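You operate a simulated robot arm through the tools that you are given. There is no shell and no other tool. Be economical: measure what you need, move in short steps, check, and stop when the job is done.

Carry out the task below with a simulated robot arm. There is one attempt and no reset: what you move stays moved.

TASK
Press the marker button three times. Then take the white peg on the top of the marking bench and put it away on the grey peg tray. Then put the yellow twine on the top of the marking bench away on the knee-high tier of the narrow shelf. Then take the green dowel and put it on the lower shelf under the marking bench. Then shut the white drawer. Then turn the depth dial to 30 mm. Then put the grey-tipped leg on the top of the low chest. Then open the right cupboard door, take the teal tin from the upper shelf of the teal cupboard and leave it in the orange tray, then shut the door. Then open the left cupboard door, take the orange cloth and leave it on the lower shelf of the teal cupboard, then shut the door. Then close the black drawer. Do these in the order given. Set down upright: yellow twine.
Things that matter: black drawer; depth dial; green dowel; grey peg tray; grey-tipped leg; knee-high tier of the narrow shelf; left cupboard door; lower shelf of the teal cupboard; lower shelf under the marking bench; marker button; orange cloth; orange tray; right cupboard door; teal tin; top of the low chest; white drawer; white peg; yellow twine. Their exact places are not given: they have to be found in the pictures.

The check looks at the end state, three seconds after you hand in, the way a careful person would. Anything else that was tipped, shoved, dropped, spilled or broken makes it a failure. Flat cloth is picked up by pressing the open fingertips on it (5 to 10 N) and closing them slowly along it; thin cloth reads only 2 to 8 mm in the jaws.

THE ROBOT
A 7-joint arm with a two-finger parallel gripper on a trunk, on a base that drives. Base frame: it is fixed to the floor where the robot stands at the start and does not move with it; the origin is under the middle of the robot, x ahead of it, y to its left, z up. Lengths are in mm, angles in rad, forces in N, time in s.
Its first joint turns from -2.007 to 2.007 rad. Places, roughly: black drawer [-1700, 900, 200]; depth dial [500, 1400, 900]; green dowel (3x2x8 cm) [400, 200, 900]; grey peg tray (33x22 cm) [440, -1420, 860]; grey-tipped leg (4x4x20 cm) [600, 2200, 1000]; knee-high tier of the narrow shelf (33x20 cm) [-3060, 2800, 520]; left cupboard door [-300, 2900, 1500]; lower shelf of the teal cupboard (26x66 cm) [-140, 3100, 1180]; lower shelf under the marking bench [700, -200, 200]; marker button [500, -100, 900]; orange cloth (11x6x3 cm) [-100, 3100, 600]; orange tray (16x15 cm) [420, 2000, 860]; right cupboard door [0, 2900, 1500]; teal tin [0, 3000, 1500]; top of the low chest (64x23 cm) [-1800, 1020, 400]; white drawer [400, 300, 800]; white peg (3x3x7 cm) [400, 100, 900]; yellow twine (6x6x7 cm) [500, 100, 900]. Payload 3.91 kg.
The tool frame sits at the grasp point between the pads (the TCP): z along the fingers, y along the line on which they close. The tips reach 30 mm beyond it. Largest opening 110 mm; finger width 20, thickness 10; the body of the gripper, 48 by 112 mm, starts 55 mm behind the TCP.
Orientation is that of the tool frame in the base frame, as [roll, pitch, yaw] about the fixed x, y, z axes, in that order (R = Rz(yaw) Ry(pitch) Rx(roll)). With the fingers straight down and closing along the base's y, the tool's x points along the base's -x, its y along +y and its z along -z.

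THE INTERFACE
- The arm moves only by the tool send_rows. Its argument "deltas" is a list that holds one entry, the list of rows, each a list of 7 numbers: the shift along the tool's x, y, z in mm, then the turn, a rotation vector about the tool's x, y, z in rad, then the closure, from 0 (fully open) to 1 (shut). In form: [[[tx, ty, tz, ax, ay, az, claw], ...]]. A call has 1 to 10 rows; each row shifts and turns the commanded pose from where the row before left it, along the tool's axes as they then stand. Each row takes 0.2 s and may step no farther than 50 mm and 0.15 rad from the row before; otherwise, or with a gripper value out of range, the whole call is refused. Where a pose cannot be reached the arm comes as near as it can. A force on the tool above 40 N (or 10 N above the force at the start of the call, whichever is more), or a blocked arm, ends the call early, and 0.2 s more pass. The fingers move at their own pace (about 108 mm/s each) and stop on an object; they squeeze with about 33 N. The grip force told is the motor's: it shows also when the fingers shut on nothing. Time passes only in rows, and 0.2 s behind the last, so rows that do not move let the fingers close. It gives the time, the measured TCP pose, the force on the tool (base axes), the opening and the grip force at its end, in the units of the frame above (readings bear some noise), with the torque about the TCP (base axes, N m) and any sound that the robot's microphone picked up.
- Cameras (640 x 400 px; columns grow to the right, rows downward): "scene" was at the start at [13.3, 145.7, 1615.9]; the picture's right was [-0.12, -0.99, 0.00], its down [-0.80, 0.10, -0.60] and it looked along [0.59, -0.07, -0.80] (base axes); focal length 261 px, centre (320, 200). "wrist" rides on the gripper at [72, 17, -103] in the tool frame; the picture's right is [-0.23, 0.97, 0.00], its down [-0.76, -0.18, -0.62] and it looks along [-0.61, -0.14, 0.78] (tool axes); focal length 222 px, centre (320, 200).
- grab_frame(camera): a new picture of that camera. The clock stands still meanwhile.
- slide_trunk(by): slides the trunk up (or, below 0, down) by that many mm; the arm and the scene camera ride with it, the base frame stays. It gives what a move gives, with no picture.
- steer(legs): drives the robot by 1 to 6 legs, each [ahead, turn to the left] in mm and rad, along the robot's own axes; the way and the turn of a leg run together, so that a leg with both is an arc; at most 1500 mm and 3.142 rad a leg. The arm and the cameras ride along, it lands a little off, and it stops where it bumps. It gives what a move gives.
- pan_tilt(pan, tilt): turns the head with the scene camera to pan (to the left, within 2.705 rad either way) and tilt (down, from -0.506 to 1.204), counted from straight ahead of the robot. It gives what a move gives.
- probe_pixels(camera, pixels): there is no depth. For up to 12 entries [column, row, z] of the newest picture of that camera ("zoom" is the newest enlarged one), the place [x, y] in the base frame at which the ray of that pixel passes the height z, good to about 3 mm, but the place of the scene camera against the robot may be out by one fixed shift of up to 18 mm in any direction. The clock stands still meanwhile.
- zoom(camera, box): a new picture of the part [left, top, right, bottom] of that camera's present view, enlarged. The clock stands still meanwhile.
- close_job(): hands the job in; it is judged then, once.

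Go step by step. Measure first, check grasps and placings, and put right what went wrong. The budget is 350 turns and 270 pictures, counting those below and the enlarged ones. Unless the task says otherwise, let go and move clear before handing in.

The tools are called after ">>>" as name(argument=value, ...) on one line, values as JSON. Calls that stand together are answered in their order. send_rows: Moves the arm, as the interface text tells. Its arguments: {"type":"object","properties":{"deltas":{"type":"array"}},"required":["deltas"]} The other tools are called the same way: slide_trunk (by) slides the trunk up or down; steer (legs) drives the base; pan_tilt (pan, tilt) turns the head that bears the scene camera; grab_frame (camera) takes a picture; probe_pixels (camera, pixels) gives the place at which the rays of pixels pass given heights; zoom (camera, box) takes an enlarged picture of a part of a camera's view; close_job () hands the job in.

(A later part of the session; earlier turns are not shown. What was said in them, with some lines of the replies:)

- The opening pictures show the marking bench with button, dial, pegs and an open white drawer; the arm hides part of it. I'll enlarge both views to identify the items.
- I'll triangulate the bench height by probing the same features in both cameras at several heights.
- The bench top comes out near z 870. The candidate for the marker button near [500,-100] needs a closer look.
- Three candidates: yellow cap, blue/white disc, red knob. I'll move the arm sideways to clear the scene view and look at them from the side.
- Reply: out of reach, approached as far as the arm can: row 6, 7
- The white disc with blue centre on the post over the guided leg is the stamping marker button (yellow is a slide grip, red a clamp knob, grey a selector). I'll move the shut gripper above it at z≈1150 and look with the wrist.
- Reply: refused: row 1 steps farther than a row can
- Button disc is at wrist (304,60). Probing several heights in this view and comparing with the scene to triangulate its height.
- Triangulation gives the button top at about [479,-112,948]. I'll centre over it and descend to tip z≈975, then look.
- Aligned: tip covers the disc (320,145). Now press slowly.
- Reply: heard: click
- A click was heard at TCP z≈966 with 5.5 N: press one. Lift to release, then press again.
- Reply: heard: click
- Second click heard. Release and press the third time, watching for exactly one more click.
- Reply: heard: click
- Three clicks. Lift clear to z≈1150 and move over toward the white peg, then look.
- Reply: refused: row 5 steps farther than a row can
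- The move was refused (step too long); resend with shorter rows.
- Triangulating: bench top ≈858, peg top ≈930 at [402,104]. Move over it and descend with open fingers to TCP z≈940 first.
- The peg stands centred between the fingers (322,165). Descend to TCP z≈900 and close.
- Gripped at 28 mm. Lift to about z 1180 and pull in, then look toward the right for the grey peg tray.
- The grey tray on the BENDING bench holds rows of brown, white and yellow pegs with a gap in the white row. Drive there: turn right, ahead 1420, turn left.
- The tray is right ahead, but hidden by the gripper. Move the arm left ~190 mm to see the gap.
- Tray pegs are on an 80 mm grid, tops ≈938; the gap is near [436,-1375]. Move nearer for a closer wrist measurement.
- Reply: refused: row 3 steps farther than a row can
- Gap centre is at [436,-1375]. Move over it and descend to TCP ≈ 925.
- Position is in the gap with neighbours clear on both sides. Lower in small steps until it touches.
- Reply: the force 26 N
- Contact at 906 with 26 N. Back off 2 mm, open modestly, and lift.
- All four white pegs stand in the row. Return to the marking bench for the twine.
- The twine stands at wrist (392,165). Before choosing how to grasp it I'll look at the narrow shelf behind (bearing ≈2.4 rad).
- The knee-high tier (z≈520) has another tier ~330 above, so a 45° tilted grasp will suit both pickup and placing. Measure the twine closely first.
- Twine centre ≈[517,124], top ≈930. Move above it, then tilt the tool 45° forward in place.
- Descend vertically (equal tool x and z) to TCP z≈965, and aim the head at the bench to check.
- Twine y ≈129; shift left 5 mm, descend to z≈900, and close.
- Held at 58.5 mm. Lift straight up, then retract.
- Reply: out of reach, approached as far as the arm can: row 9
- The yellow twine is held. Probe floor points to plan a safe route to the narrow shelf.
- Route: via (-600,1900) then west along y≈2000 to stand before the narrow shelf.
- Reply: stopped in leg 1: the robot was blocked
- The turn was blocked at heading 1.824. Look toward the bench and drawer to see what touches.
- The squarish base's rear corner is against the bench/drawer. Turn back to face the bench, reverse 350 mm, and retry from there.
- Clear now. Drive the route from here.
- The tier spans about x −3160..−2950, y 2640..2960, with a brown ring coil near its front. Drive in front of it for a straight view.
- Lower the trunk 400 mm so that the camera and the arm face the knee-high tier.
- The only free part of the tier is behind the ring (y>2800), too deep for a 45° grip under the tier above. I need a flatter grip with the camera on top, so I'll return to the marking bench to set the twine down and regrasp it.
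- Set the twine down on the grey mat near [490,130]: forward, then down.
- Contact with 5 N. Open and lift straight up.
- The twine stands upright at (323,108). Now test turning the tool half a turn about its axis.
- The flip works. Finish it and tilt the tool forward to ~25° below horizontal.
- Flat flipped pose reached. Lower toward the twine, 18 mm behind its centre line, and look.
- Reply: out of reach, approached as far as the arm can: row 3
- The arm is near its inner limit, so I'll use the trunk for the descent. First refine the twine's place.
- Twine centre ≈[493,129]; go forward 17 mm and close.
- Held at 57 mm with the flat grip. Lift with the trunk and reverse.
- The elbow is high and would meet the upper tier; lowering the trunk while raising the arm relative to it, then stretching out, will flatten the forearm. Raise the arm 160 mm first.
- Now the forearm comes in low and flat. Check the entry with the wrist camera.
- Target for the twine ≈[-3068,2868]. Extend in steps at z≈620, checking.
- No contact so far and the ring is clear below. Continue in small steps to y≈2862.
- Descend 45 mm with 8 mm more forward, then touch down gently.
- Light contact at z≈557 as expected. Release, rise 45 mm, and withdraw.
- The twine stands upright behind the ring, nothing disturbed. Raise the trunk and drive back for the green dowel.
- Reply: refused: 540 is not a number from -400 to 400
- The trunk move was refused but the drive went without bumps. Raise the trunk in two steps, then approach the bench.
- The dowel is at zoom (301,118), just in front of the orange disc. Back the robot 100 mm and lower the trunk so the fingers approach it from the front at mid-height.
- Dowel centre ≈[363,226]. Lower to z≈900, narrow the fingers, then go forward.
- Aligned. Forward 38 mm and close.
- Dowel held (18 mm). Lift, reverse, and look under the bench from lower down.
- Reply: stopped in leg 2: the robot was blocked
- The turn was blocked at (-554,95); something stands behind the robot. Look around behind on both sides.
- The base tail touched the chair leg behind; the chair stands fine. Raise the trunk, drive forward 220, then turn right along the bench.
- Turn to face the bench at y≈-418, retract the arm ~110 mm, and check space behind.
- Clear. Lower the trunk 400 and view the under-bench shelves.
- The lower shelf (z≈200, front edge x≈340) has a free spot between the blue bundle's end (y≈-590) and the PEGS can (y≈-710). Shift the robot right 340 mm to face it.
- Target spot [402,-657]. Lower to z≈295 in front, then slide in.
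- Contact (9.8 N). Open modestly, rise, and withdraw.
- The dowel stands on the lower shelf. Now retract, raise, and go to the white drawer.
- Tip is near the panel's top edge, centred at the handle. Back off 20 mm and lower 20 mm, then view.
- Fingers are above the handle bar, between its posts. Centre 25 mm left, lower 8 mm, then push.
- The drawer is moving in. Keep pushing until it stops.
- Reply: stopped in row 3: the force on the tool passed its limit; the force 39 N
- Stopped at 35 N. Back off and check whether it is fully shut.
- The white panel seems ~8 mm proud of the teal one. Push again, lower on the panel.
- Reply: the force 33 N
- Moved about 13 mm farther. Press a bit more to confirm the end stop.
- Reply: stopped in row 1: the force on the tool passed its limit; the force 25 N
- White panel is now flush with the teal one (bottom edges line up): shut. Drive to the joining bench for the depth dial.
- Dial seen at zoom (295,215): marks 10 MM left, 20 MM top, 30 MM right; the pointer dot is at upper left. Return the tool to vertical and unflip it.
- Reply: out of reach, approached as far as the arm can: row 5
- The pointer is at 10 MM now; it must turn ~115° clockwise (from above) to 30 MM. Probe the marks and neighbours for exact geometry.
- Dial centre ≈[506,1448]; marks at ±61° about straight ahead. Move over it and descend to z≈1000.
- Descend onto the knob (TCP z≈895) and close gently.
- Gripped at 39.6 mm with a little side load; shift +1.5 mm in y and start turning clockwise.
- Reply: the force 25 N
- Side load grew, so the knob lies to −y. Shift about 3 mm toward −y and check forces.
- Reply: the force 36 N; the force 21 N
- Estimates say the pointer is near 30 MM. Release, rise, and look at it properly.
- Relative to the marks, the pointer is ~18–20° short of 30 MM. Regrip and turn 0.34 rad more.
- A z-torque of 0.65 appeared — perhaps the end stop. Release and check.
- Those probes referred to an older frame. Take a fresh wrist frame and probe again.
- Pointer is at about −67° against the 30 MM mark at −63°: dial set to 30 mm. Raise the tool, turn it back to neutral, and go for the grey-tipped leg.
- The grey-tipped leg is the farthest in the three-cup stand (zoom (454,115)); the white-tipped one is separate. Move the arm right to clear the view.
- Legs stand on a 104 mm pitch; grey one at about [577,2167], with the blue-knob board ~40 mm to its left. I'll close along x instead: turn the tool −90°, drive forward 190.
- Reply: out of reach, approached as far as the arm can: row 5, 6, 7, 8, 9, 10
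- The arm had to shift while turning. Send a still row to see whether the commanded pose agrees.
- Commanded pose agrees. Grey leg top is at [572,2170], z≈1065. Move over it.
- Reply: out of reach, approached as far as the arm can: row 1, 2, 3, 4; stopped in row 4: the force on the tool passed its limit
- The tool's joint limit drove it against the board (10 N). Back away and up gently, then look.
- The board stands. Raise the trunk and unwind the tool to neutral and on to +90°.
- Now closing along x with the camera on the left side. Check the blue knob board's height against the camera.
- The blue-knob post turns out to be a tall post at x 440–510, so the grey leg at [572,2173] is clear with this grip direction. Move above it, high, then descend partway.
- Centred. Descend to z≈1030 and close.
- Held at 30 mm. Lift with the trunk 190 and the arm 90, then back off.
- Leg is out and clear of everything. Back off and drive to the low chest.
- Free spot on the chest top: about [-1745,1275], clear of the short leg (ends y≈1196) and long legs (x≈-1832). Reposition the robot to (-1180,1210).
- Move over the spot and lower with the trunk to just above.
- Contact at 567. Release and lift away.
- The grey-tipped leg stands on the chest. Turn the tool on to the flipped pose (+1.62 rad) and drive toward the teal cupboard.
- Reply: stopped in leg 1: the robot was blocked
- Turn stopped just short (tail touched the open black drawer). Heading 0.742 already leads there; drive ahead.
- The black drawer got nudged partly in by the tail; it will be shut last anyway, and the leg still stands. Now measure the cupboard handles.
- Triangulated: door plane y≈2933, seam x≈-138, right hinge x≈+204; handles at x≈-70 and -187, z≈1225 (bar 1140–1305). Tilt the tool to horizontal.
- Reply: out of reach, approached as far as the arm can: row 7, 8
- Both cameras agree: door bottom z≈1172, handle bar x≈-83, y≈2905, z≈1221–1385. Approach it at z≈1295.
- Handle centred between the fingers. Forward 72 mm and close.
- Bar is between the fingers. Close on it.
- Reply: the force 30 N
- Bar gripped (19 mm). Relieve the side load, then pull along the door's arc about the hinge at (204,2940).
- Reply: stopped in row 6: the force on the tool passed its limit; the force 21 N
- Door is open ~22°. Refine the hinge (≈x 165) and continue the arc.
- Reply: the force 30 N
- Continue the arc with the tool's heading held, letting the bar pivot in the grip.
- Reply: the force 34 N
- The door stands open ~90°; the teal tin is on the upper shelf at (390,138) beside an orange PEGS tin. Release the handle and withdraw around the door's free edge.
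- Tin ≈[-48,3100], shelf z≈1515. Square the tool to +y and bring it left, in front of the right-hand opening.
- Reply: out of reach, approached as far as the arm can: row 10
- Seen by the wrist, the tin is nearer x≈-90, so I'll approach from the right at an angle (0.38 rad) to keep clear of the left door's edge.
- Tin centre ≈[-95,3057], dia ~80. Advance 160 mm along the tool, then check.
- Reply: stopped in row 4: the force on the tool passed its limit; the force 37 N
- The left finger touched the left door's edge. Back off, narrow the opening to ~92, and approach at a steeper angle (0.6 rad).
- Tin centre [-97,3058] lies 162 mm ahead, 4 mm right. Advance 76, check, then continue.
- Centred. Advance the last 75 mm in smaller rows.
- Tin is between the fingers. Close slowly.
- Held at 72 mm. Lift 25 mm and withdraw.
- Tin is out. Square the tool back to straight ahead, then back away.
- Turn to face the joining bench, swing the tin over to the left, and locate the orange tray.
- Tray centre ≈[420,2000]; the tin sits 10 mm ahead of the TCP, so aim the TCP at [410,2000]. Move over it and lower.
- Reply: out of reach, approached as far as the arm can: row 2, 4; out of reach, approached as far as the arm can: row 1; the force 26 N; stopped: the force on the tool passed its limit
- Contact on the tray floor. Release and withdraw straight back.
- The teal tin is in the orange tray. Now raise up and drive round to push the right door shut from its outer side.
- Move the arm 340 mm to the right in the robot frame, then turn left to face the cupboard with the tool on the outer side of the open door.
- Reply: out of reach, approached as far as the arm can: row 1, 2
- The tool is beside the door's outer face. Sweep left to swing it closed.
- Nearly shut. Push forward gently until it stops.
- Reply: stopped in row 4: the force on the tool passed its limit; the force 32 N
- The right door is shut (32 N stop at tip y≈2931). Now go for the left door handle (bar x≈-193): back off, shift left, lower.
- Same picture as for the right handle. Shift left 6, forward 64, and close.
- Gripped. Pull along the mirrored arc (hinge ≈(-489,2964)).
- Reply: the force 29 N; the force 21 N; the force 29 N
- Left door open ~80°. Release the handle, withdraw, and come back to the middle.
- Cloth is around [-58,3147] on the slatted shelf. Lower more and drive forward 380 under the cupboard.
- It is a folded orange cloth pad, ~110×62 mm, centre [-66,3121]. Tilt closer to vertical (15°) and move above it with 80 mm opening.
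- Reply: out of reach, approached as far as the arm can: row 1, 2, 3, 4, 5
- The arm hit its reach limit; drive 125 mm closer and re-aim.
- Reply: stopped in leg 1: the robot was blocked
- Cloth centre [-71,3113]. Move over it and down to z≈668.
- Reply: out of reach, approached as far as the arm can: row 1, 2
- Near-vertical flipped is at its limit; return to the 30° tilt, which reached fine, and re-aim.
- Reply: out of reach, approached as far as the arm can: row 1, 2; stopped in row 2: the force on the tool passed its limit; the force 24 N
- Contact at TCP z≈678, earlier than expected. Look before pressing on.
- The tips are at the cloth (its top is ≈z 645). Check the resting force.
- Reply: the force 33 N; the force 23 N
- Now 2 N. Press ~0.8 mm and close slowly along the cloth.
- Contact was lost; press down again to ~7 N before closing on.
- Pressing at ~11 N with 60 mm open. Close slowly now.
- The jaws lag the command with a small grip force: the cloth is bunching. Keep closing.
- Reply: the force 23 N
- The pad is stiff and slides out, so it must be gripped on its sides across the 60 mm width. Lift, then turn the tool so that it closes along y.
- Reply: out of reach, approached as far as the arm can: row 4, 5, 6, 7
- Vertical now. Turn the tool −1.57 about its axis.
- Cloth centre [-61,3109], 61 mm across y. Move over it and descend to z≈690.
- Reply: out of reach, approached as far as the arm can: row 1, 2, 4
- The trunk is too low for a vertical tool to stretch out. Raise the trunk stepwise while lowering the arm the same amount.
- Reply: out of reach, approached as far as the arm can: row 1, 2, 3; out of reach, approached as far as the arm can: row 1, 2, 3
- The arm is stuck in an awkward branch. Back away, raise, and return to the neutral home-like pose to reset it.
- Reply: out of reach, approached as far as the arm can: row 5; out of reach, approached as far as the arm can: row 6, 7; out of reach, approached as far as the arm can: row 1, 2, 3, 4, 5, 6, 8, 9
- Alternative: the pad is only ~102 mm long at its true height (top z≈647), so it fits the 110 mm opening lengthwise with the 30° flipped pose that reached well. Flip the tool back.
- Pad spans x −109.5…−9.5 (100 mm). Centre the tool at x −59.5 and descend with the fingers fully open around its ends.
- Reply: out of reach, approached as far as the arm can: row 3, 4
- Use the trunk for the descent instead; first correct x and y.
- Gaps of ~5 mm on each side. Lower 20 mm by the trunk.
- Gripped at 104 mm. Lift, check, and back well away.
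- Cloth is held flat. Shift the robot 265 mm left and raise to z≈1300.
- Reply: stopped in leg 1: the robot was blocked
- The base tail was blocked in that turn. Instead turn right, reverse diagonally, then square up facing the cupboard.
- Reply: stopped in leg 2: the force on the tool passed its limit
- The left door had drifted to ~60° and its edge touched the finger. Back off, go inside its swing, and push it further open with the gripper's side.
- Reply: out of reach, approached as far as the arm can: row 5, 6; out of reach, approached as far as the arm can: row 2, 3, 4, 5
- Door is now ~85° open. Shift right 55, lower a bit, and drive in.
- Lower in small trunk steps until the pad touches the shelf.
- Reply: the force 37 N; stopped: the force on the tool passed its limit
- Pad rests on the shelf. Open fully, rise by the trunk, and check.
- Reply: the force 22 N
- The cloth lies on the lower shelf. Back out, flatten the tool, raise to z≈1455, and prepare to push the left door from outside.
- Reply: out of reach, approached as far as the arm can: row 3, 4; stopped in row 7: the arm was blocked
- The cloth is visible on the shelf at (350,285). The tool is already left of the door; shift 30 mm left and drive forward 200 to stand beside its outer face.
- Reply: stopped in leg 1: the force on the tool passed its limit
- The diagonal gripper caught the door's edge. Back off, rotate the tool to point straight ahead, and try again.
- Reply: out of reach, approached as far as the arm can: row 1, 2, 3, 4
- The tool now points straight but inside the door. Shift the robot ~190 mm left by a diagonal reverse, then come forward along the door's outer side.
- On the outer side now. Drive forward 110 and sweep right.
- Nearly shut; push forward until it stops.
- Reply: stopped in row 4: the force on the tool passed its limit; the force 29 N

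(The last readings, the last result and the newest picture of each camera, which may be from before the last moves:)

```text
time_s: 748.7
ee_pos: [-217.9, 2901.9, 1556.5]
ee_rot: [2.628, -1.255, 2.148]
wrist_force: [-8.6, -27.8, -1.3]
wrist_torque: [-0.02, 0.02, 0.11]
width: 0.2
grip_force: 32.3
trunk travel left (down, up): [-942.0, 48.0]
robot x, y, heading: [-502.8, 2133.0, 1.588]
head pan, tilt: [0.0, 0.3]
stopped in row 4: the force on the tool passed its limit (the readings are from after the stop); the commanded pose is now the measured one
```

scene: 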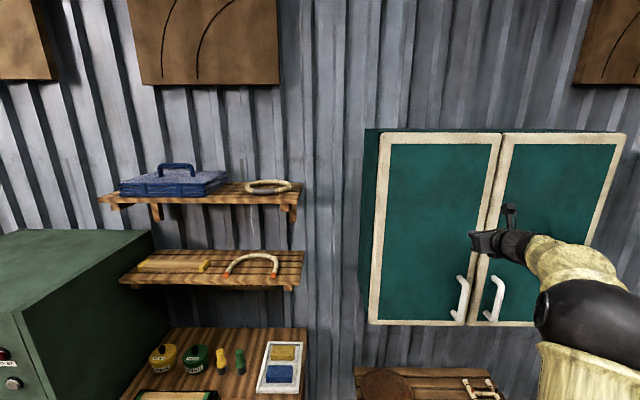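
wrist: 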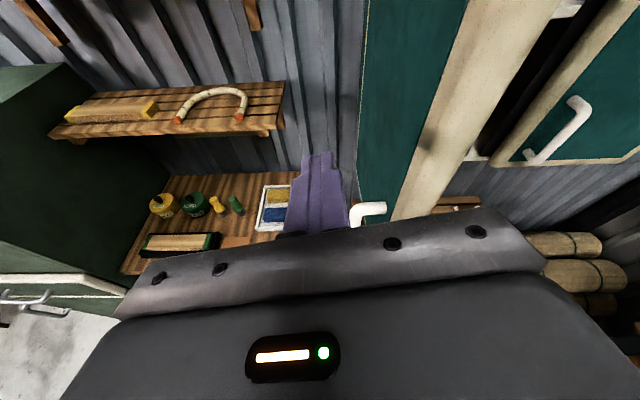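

The left door is shut (28 N stop). Back away, bring the arm to centre, check the doors, then go to the black drawer.

>>> steer(legs=[[-300, 0]])

>>> send_rows(deltas=[[[8, -45, 0, 0, 0, 0, 1], [8, -45, 0, 0, 0, 0, 1], [8, -45, 0, 0, 0, 0, 1], [8, -45, 0, 0, 0, 0, 1], [0, 0, -40, 0, 0, 0, 1], [0, 0, -40, 0, 0, 0, 1], [0, 0, 0, 0, 0, 0, 1]]])

>>> grab_frame(camera="scene")

```text
time_s: 750.8
ee_pos: [-211.9, 2604.3, 1552.1]
ee_rot: [2.64, -1.253, 2.136]
wrist_force: [-0.2, 0.1, 0.8]
wrist_torque: [0.0, 0.02, 0.0]
width: 0.0
grip_force: 32.7
trunk travel left (down, up): [-942.0, 48.0]
robot x, y, heading: [-493.8, 1826.7, 1.59]
head pan, tilt: [0.0, 0.3]
```

```text
time_s: 752.4
ee_pos: [-390.4, 2521.1, 1575.4]
ee_rot: [2.645, -1.251, 2.133]
wrist_force: [0.3, -0.5, 0.2]
wrist_torque: [0.0, 0.01, 0.01]
width: 0.0
grip_force: 33.0
trunk travel left (down, up): [-942.0, 48.0]
robot x, y, heading: [-497.0, 1831.9, 1.588]
head pan, tilt: [0.0, 0.3]
```

```text
34 pictures are left
```

scene: 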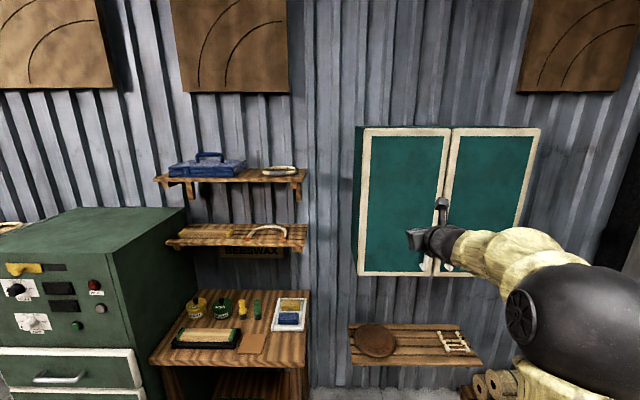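

Both doors are closed and everything there looks in order. Drive to face the chest's black drawer.

>>> steer(legs=[[0, 2.603], [1003, 0], [0, -1.05]])

>>> pan_tilt(pan=0.0, tilt=0.8)

>>> grab_frame(camera="scene")

```text
time_s: 766.4
ee_pos: [-1680.0, 1057.5, 1576.1]
ee_rot: [2.643, -1.253, -2.583]
wrist_force: [0.4, 0.4, -0.7]
wrist_torque: [0.01, 0.01, 0.02]
width: 0.0
grip_force: 32.6
trunk travel left (down, up): [-942.0, 48.0]
robot x, y, heading: [-989.1, 947.5, -3.128]
head pan, tilt: [0.0, 0.3]
```

```text
time_s: 767.4
ee_pos: [-1678.9, 1056.8, 1576.4]
ee_rot: [2.643, -1.252, -2.584]
wrist_force: [-0.1, -0.3, -0.6]
wrist_torque: [-0.02, 0.02, 0.01]
width: 0.0
grip_force: 32.6
trunk travel left (down, up): [-942.0, 48.0]
robot x, y, heading: [-988.8, 950.6, -3.135]
head pan, tilt: [0.0, 0.799]
```

```text
33 pictures are left
```

scene: 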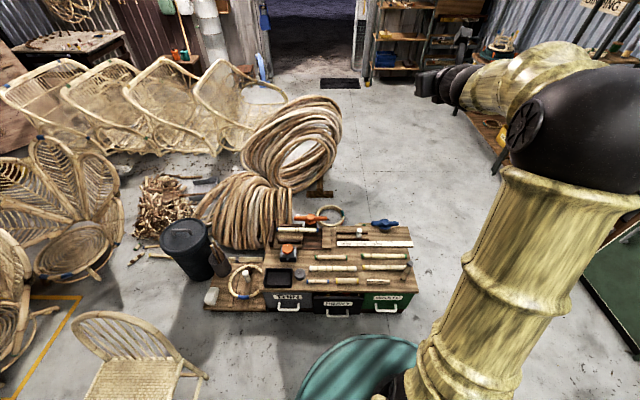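

>>> probe_pixels(camera="scene", pixels=[[312, 300, 330], [363, 301, 330], [337, 302, 320], [337, 316, 250], [288, 296, 330], [388, 297, 330]])

>>> zoom(camera="scene", box=[250, 220, 430, 340])

>>> send_rows(deltas=[[[0, 0, -46, 0, 0, 0, 1], [0, 0, -46, 0, 0, 0, 1], [0, 0, -46, 0, 0, 0, 1], [0, 0, 0, 0, 0, 0, 1]]])

```text
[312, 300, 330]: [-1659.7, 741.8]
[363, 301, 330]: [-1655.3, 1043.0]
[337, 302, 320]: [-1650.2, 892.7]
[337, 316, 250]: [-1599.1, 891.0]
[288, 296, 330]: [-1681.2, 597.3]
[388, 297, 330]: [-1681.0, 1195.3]
```

```text
3.33 times, centred on (340, 280) of scene
```

zoom: 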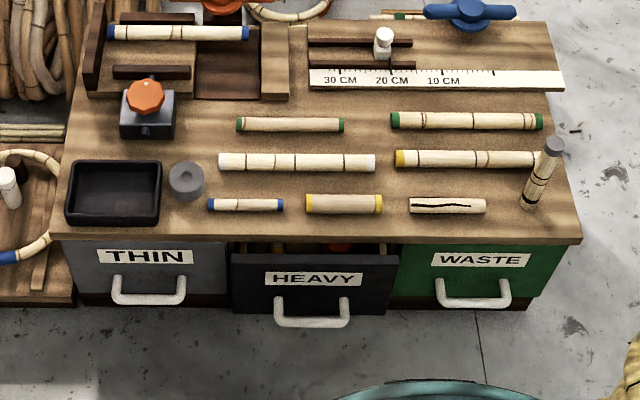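

```text
time_s: 768.4
ee_pos: [-1549.0, 1063.6, 1613.2]
ee_rot: [2.649, -1.252, -2.589]
wrist_force: [-0.5, -0.3, -1.5]
wrist_torque: [0.04, 0.01, 0.0]
width: 0.1
grip_force: 32.5
trunk travel left (down, up): [-942.0, 48.0]
robot x, y, heading: [-986.9, 948.4, -3.131]
head pan, tilt: [0.0, 0.799]
```

The black drawer is ~25 mm proud (front x≈-1645, centre y≈892). Move in front of it and lower.

>>> send_rows(deltas=[[[0, -43, 0, 0, 0, 0, 1], [0, -43, 0, 0, 0, 0, 1], [0, -43, 0, 0, 0, 0, 1], [0, -43, 0, 0, 0, 0, 1], [0, 0, 0, 0, 0, 0, 1]]])

>>> slide_trunk(by=-400)

>>> slide_trunk(by=-400)

>>> grab_frame(camera="wrist")

```text
time_s: 769.5
ee_pos: [-1531.3, 895.5, 1588.3]
ee_rot: [2.646, -1.253, -2.589]
wrist_force: [0.5, -0.4, -0.1]
wrist_torque: [-0.01, -0.01, 0.0]
width: 0.2
grip_force: 33.3
trunk travel left (down, up): [-942.0, 48.0]
robot x, y, heading: [-983.9, 945.3, -3.128]
head pan, tilt: [0.0, 0.799]
```

```text
time_s: 773.4
ee_pos: [-1531.4, 893.2, 1189.5]
ee_rot: [2.642, -1.253, -2.583]
wrist_force: [-0.4, 0.1, 0.5]
wrist_torque: [-0.01, 0.03, -0.02]
width: 0.2
grip_force: 32.7
trunk travel left (down, up): [-542.0, 448.0]
robot x, y, heading: [-987.0, 949.4, -3.127]
head pan, tilt: [0.0, 0.799]
```

```text
time_s: 777.2
ee_pos: [-1532.1, 894.0, 790.5]
ee_rot: [2.644, -1.253, -2.582]
wrist_force: [-0.2, -0.2, 0.4]
wrist_torque: [0.01, 0.01, 0.02]
width: 0.0
grip_force: 33.4
trunk travel left (down, up): [-142.0, 848.0]
robot x, y, heading: [-990.6, 947.8, -3.129]
head pan, tilt: [0.0, 0.799]
```

```text
31 pictures are left
```

wrist: 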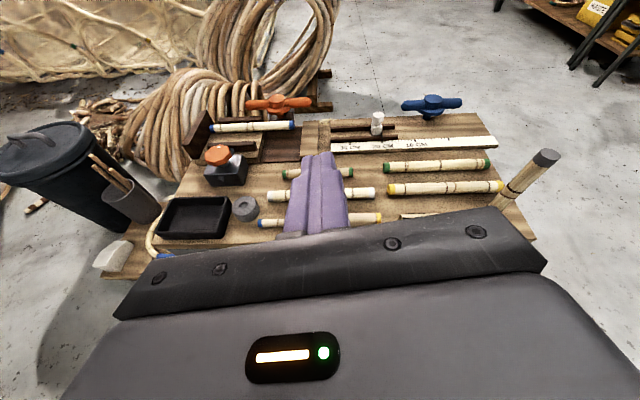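

>>> slide_trunk(by=-140)

>>> send_rows(deltas=[[[-42.8, -6.7, 12, 0, 0, 0, 1], [-42.8, -6.7, 12, 0, 0, 0, 1], [-42.8, -6.7, 12, 0, 0, 0, 1], [-42.8, -6.7, 12, 0, 0, 0, 1], [0, 0, 0, 0, 0, 0, 1]]])

```text
time_s: 778.9
ee_pos: [-1531.7, 893.9, 649.9]
ee_rot: [2.642, -1.252, -2.584]
wrist_force: [0.0, 0.4, 0.4]
wrist_torque: [0.02, 0.0, 0.0]
width: 0.0
grip_force: 33.0
trunk travel left (down, up): [-2.0, 988.0]
robot x, y, heading: [-986.7, 952.7, -3.123]
head pan, tilt: [0.0, 0.799]
```

```text
time_s: 780.1
ee_pos: [-1519.4, 916.3, 497.2]
ee_rot: [2.654, -1.25, -2.585]
wrist_force: [-0.1, -0.3, 0.2]
wrist_torque: [-0.02, 0.0, -0.02]
width: 0.1
grip_force: 32.9
out of reach, approached as far as the arm can: row 3, 4
trunk travel left (down, up): [-2.0, 988.0]
robot x, y, heading: [-988.1, 944.3, -3.127]
head pan, tilt: [0.0, 0.799]
```

The arm is limited here when folded; longer reach should allow lower. Back the robot 150 mm and extend while lowering.

>>> steer(legs=[[-160, 0]])

>>> send_rows(deltas=[[[11, 0, 42, 0, 0, 0, 1], [11, 0, 42, 0, 0, 0, 1], [11, 0, 42, 0, 0, 0, 1], [-42.8, -6.7, 12, 0, 0, 0, 1], [-42.8, -6.7, 12, 0, 0, 0, 1], [-42.8, -6.7, 12, 0, 0, 0, 1], [0, 0, 0, 0, 0, 0, 1]]])

>>> grab_frame(camera="scene")

```text
time_s: 781.5
ee_pos: [-1362.9, 915.6, 497.6]
ee_rot: [2.654, -1.251, -2.582]
wrist_force: [-0.1, -0.3, 0.7]
wrist_torque: [-0.03, 0.01, 0.01]
width: 0.0
grip_force: 33.1
trunk travel left (down, up): [-2.0, 988.0]
robot x, y, heading: [-830.3, 949.7, -3.124]
head pan, tilt: [0.0, 0.799]
```

```text
time_s: 783.1
ee_pos: [-1380.2, 908.1, 509.8]
ee_rot: [2.667, -1.249, -2.589]
wrist_force: [0.5, -0.5, -0.6]
wrist_torque: [0.01, 0.0, 0.01]
width: 0.0
grip_force: 32.8
out of reach, approached as far as the arm can: row 1, 2, 3, 4, 5, 6
trunk travel left (down, up): [-2.0, 988.0]
robot x, y, heading: [-836.4, 950.8, -3.132]
head pan, tilt: [0.0, 0.799]
```

```text
30 pictures are left
```

scene: 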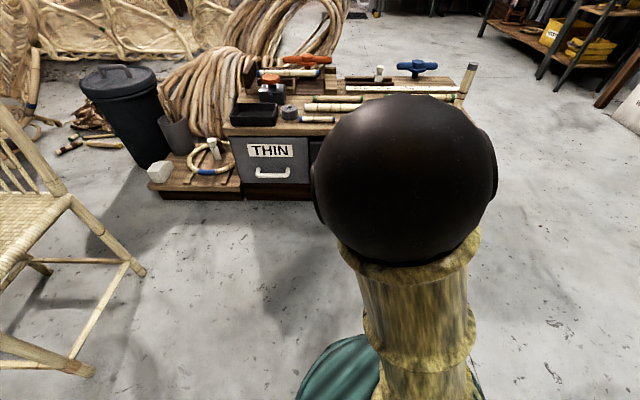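

A wrist joint limit holds it. The roll doesn't matter for pushing, so unwind the tool about its axis by −1.57 and try again.

>>> send_rows(deltas=[[[0, 0, 0, 0, 0, -0.149, 1], [0, 0, 0, 0, 0, -0.149, 1], [0, 0, 0, 0, 0, -0.149, 1], [0, 0, 0, 0, 0, -0.149, 1], [0, 0, 0, 0, 0, -0.149, 1], [0, 0, 0, 0, 0, -0.149, 1], [0, 0, 0, 0, 0, -0.149, 1], [0, 0, 0, 0, 0, -0.149, 1], [0, 0, 0, 0, 0, -0.149, 1], [0, 0, 0, 0, 0, -0.149, 1]]])

>>> send_rows(deltas=[[[0, 0, 40, 0, 0, 0, 1], [0, 0, 40, 0, 0, 0, 1], [0, 0, 0, 0, 0, 0, 1]]])

```text
time_s: 785.3
ee_pos: [-1380.8, 907.0, 508.2]
ee_rot: [1.859, 0.073, -1.495]
wrist_force: [-0.4, -0.5, 0.4]
wrist_torque: [0.01, 0.01, -0.02]
width: 0.1
grip_force: 32.5
trunk travel left (down, up): [-2.0, 988.0]
robot x, y, heading: [-834.3, 953.5, -3.124]
head pan, tilt: [0.0, 0.799]
```

```text
time_s: 786.1
ee_pos: [-1396.1, 901.8, 521.5]
ee_rot: [1.856, 0.069, -1.496]
wrist_force: [0.3, 0.6, 0.3]
wrist_torque: [-0.01, -0.01, 0.0]
width: 0.0
grip_force: 33.3
out of reach, approached as far as the arm can: row 1, 2
trunk travel left (down, up): [-2.0, 988.0]
robot x, y, heading: [-831.6, 950.3, -3.124]
head pan, tilt: [0.0, 0.799]
```

In this elbow-up branch a downward tool is the natural one for low work. Tilt the tool down to vertical, then roll it to neutral.

>>> send_rows(deltas=[[[0, 0, 0, 0.14, 0, 0, 1], [0, 0, 0, 0.14, 0, 0, 1], [0, 0, 0, 0.14, 0, 0, 1], [0, 0, 0, 0.14, 0, 0, 1], [0, 0, 0, 0.14, 0, 0, 1], [0, 0, 0, 0.14, 0, 0, 1], [0, 0, 0, 0.14, 0, 0, 1], [0, 0, 0, 0.14, 0, 0, 1], [0, 0, 0, 0.14, 0, 0, 1], [0, 0, 0, 0, 0, 0, 1]]])

>>> send_rows(deltas=[[[0, 0, 0, 0, 0, -0.149, 1], [0, 0, 0, 0, 0, -0.149, 1], [0, 0, 0, 0, 0, -0.149, 1], [0, 0, 0, 0, 0, -0.149, 1], [0, 0, 0, 0, 0, -0.149, 1], [0, 0, 0, 0, 0, -0.149, 1], [0, 0, 0, 0, 0, -0.149, 1], [0, 0, 0, 0, 0, -0.149, 1], [0, 0, 0, 0, 0, -0.149, 1], [0, 0, 0, 0, 0, -0.149, 1]]])

>>> grab_frame(camera="scene")

```text
time_s: 788.3
ee_pos: [-1322.4, 881.7, 537.2]
ee_rot: [2.944, 0.047, -1.462]
wrist_force: [0.4, 0.3, -0.5]
wrist_torque: [0.01, 0.01, 0.0]
width: 0.0
grip_force: 33.3
out of reach, approached as far as the arm can: row 3, 4, 6, 7, 8, 9
trunk travel left (down, up): [-2.0, 988.0]
robot x, y, heading: [-833.0, 950.4, -3.122]
head pan, tilt: [0.0, 0.799]
```

```text
time_s: 790.5
ee_pos: [-1322.6, 881.4, 535.8]
ee_rot: [-3.111, 0.203, 0.039]
wrist_force: [-0.3, -0.7, -0.4]
wrist_torque: [-0.03, -0.02, -0.01]
width: 0.3
grip_force: 33.5
trunk travel left (down, up): [-2.0, 988.0]
robot x, y, heading: [-831.0, 947.5, -3.124]
head pan, tilt: [0.0, 0.799]
```

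```text
29 pictures are left
```

scene: 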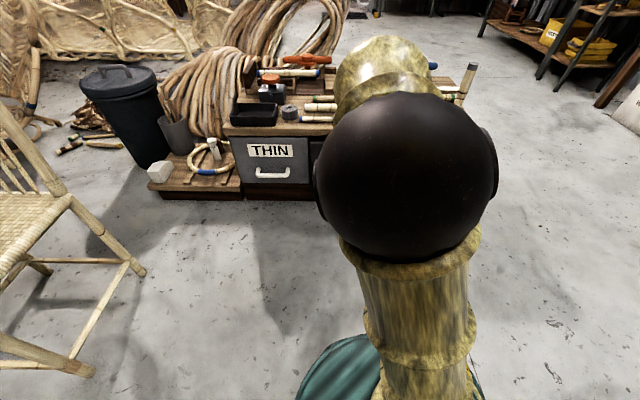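

Neutral and near vertical again. Try lowering now.

>>> send_rows(deltas=[[[8, 0, 43, 0, 0, 0, 1], [8, 0, 43, 0, 0, 0, 1], [8, 0, 43, 0, 0, 0, 1], [0, 0, 0, 0, 0, 0, 1]]])

```text
time_s: 791.5
ee_pos: [-1284.9, 879.5, 424.8]
ee_rot: [-3.112, 0.204, 0.038]
wrist_force: [-0.3, -0.6, -0.1]
wrist_torque: [-0.01, 0.01, 0.0]
width: 0.0
grip_force: 33.2
out of reach, approached as far as the arm can: row 1, 2, 3
trunk travel left (down, up): [-2.0, 988.0]
robot x, y, heading: [-832.7, 949.6, -3.126]
head pan, tilt: [0.0, 0.799]
```

It lowers with shorter reach, which is fine — the robot can drive closer. Lower to ≈360.

>>> send_rows(deltas=[[[5, 0, 33, 0, 0, 0, 1], [5, 0, 33, 0, 0, 0, 1], [0, 0, 0, 0, 0, 0, 1]]])

>>> steer(legs=[[240, -0.017]])

>>> grab_frame(camera="wrist")

>>> grab_frame(camera="scene")

```text
time_s: 792.3
ee_pos: [-1255.6, 879.9, 383.5]
ee_rot: [-3.113, 0.203, 0.037]
wrist_force: [-0.2, -0.2, 0.4]
wrist_torque: [-0.01, 0.02, -0.01]
width: 0.0
grip_force: 33.1
out of reach, approached as far as the arm can: row 1, 2
trunk travel left (down, up): [-2.0, 988.0]
robot x, y, heading: [-834.0, 950.7, -3.131]
head pan, tilt: [0.0, 0.799]
```

```text
time_s: 794.1
ee_pos: [-1497.7, 884.9, 385.1]
ee_rot: [-3.112, 0.202, 0.019]
wrist_force: [0.2, 0.3, -0.3]
wrist_torque: [0.0, -0.01, 0.03]
width: 0.0
grip_force: 33.3
trunk travel left (down, up): [-2.0, 988.0]
robot x, y, heading: [-1077.8, 951.3, 3.141]
head pan, tilt: [0.0, 0.799]
```

```text
28 pictures are left
```

wrist: 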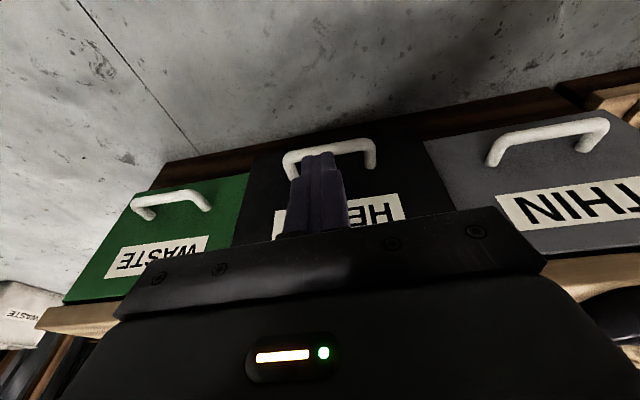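

```text
27 pictures are left
```

scene: 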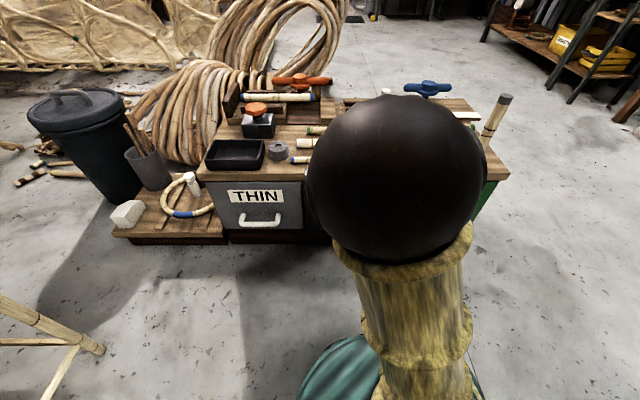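

>>> send_rows(deltas=[[[3, 0, 24, 0, 0, 0, 1], [0, 0, 0, 0, 0, 0, 1]]])

>>> steer(legs=[[100, 0]])

>>> grab_frame(camera="wrist")

```text
time_s: 794.7
ee_pos: [-1486.3, 882.5, 370.7]
ee_rot: [-3.11, 0.202, 0.019]
wrist_force: [0.9, -0.2, 0.3]
wrist_torque: [0.0, 0.02, 0.0]
width: 0.1
grip_force: 33.3
out of reach, approached as far as the arm can: row 1
trunk travel left (down, up): [-2.0, 988.0]
robot x, y, heading: [-1073.4, 952.2, 3.14]
head pan, tilt: [0.0, 0.799]
```

```text
time_s: 795.8
ee_pos: [-1586.0, 884.4, 370.9]
ee_rot: [-3.111, 0.204, 0.018]
wrist_force: [-0.2, -0.5, -1.0]
wrist_torque: [-0.02, -0.01, -0.02]
width: 0.0
grip_force: 33.6
trunk travel left (down, up): [-2.0, 988.0]
robot x, y, heading: [-1176.9, 949.4, 3.144]
head pan, tilt: [0.0, 0.799]
```

```text
26 pictures are left
```

wrist: 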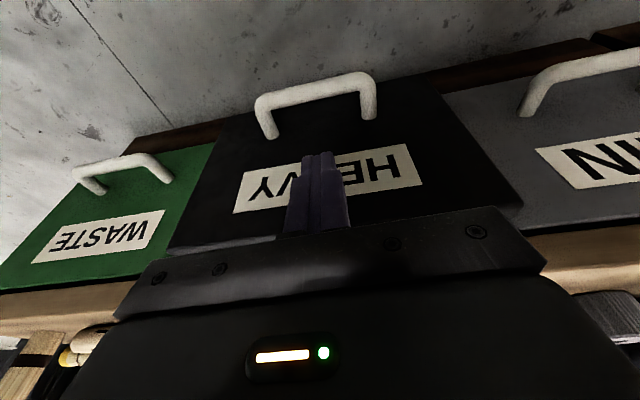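

Fingers are at the label, above the handle. Drive forward slowly to push.

>>> steer(legs=[[45, 0]])

>>> steer(legs=[[25, 0]])

>>> steer(legs=[[15, 0]])

>>> grab_frame(camera="wrist")

```text
time_s: 796.7
ee_pos: [-1633.5, 883.3, 371.0]
ee_rot: [-3.11, 0.204, 0.017]
wrist_force: [0.1, 1.1, -0.1]
wrist_torque: [-0.02, -0.03, -0.01]
width: 0.0
grip_force: 33.6
trunk travel left (down, up): [-2.0, 988.0]
robot x, y, heading: [-1218.9, 946.8, 3.142]
head pan, tilt: [0.0, 0.799]
```

```text
time_s: 797.5
ee_pos: [-1657.0, 883.5, 371.0]
ee_rot: [-3.112, 0.204, 0.019]
wrist_force: [-0.2, -0.4, 0.0]
wrist_torque: [0.01, -0.01, -0.04]
width: 0.0
grip_force: 32.6
trunk travel left (down, up): [-2.0, 988.0]
robot x, y, heading: [-1244.7, 947.8, 3.142]
head pan, tilt: [0.0, 0.799]
```

```text
time_s: 798.4
ee_pos: [-1663.9, 883.7, 368.8]
ee_rot: [-3.113, 0.182, 0.019]
wrist_force: [0.2, -0.9, -0.3]
wrist_torque: [-0.02, -0.03, -0.02]
width: 0.1
grip_force: 33.3
trunk travel left (down, up): [-2.0, 988.0]
robot x, y, heading: [-1259.4, 947.1, 3.14]
head pan, tilt: [0.0, 0.799]
stopped in leg 1: the force on the tool passed its limit (the readings are from after the stop); the commanded pose is now the measured one
```

```text
25 pictures are left
```

wrist: 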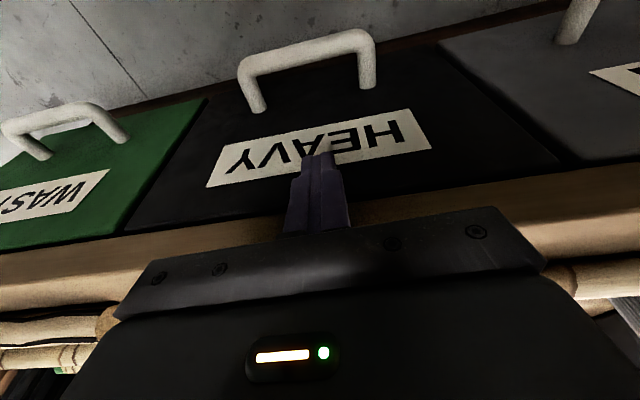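

The drawer looks flush and the push hit its stop. Back off and compare the drawer fronts.

>>> steer(legs=[[-200, 0]])

>>> zoom(camera="wrist", box=[0, 60, 640, 300])

```text
time_s: 800.0
ee_pos: [-1461.0, 883.1, 367.8]
ee_rot: [-3.113, 0.183, 0.016]
wrist_force: [-0.3, -0.1, 0.0]
wrist_torque: [0.01, 0.0, -0.01]
width: 0.4
grip_force: 33.0
trunk travel left (down, up): [-2.0, 988.0]
robot x, y, heading: [-1054.4, 949.9, 3.137]
head pan, tilt: [0.0, 0.799]
```

```text
1.00 times, centred on (320, 180) of wrist
```

zoom: 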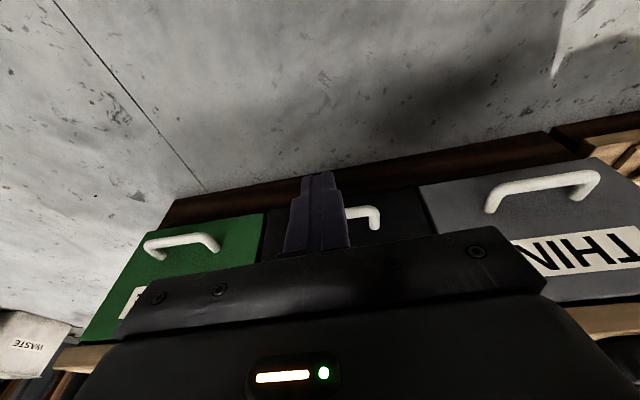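

>>> slide_trunk(by=400)

>>> steer(legs=[[-80, 0], [0, -0.7]])

>>> pan_tilt(pan=0.65, tilt=0.7)

>>> zoom(camera="scene", box=[180, 130, 440, 300])

```text
time_s: 803.9
ee_pos: [-1461.5, 884.8, 769.2]
ee_rot: [-3.114, 0.183, 0.014]
wrist_force: [-0.3, -0.3, 0.1]
wrist_torque: [0.02, 0.02, 0.0]
width: 0.1
grip_force: 32.2
trunk travel left (down, up): [-402.0, 588.0]
robot x, y, heading: [-1052.1, 949.3, 3.136]
head pan, tilt: [0.0, 0.799]
```

```text
time_s: 806.9
ee_pos: [-1320.5, 1165.1, 769.0]
ee_rot: [-3.113, 0.182, -0.697]
wrist_force: [-1.0, 0.6, -0.4]
wrist_torque: [0.01, 0.03, 0.04]
width: 0.1
grip_force: 33.1
trunk travel left (down, up): [-402.0, 588.0]
robot x, y, heading: [-968.6, 944.4, 2.424]
head pan, tilt: [0.0, 0.799]
```

```text
time_s: 807.9
ee_pos: [-1319.6, 1165.8, 768.8]
ee_rot: [-3.114, 0.183, -0.695]
wrist_force: [-0.4, -0.5, 0.7]
wrist_torque: [-0.03, 0.01, -0.02]
width: 0.0
grip_force: 33.4
trunk travel left (down, up): [-402.0, 588.0]
robot x, y, heading: [-971.6, 951.9, 2.416]
head pan, tilt: [0.649, 0.7]
```

```text
2.35 times, centred on (310, 215) of scene
```

zoom: 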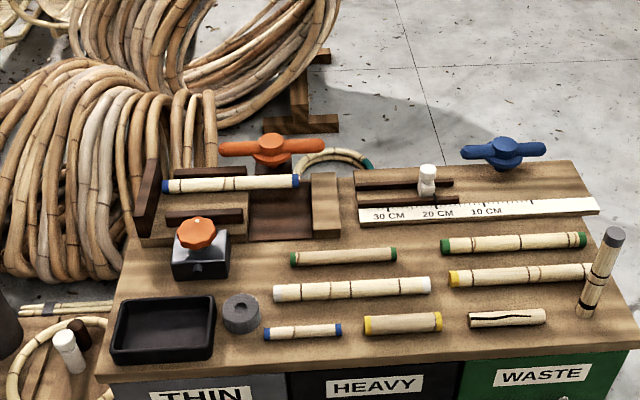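

The HEAVY (black) drawer front is in line with its neighbours and the grey-tipped leg still stands. All steps are done and the arm is clear, so I hand in.

>>> close_job()

```text
The job is handed in.
```

I carried out all ten steps in the order given and handed the job in, with the arm clear of everything. The points below are the ones to know.

- **Depth dial:** the pointer measured about −67° against the 30 mm mark at about −63°. I left it there, as close as I could measure.
- **Black drawer:** the robot's base nudged it partly in while I was turning near the chest. I shut it fully as the last step, as the task asked.
- **Yellow twine:** it stands upright on the knee-high tier, behind the brown ring coil.
- **Other contacts:** the base also touched a chair leg, the open white drawer and something by the roll pallet. A finger touched the blue-knob post on the joining bench at about 10 N and the cupboard doors while they were open. In the pictures I took afterwards nothing looked tipped or shifted, except that the left cupboard door drifted and was then shut.
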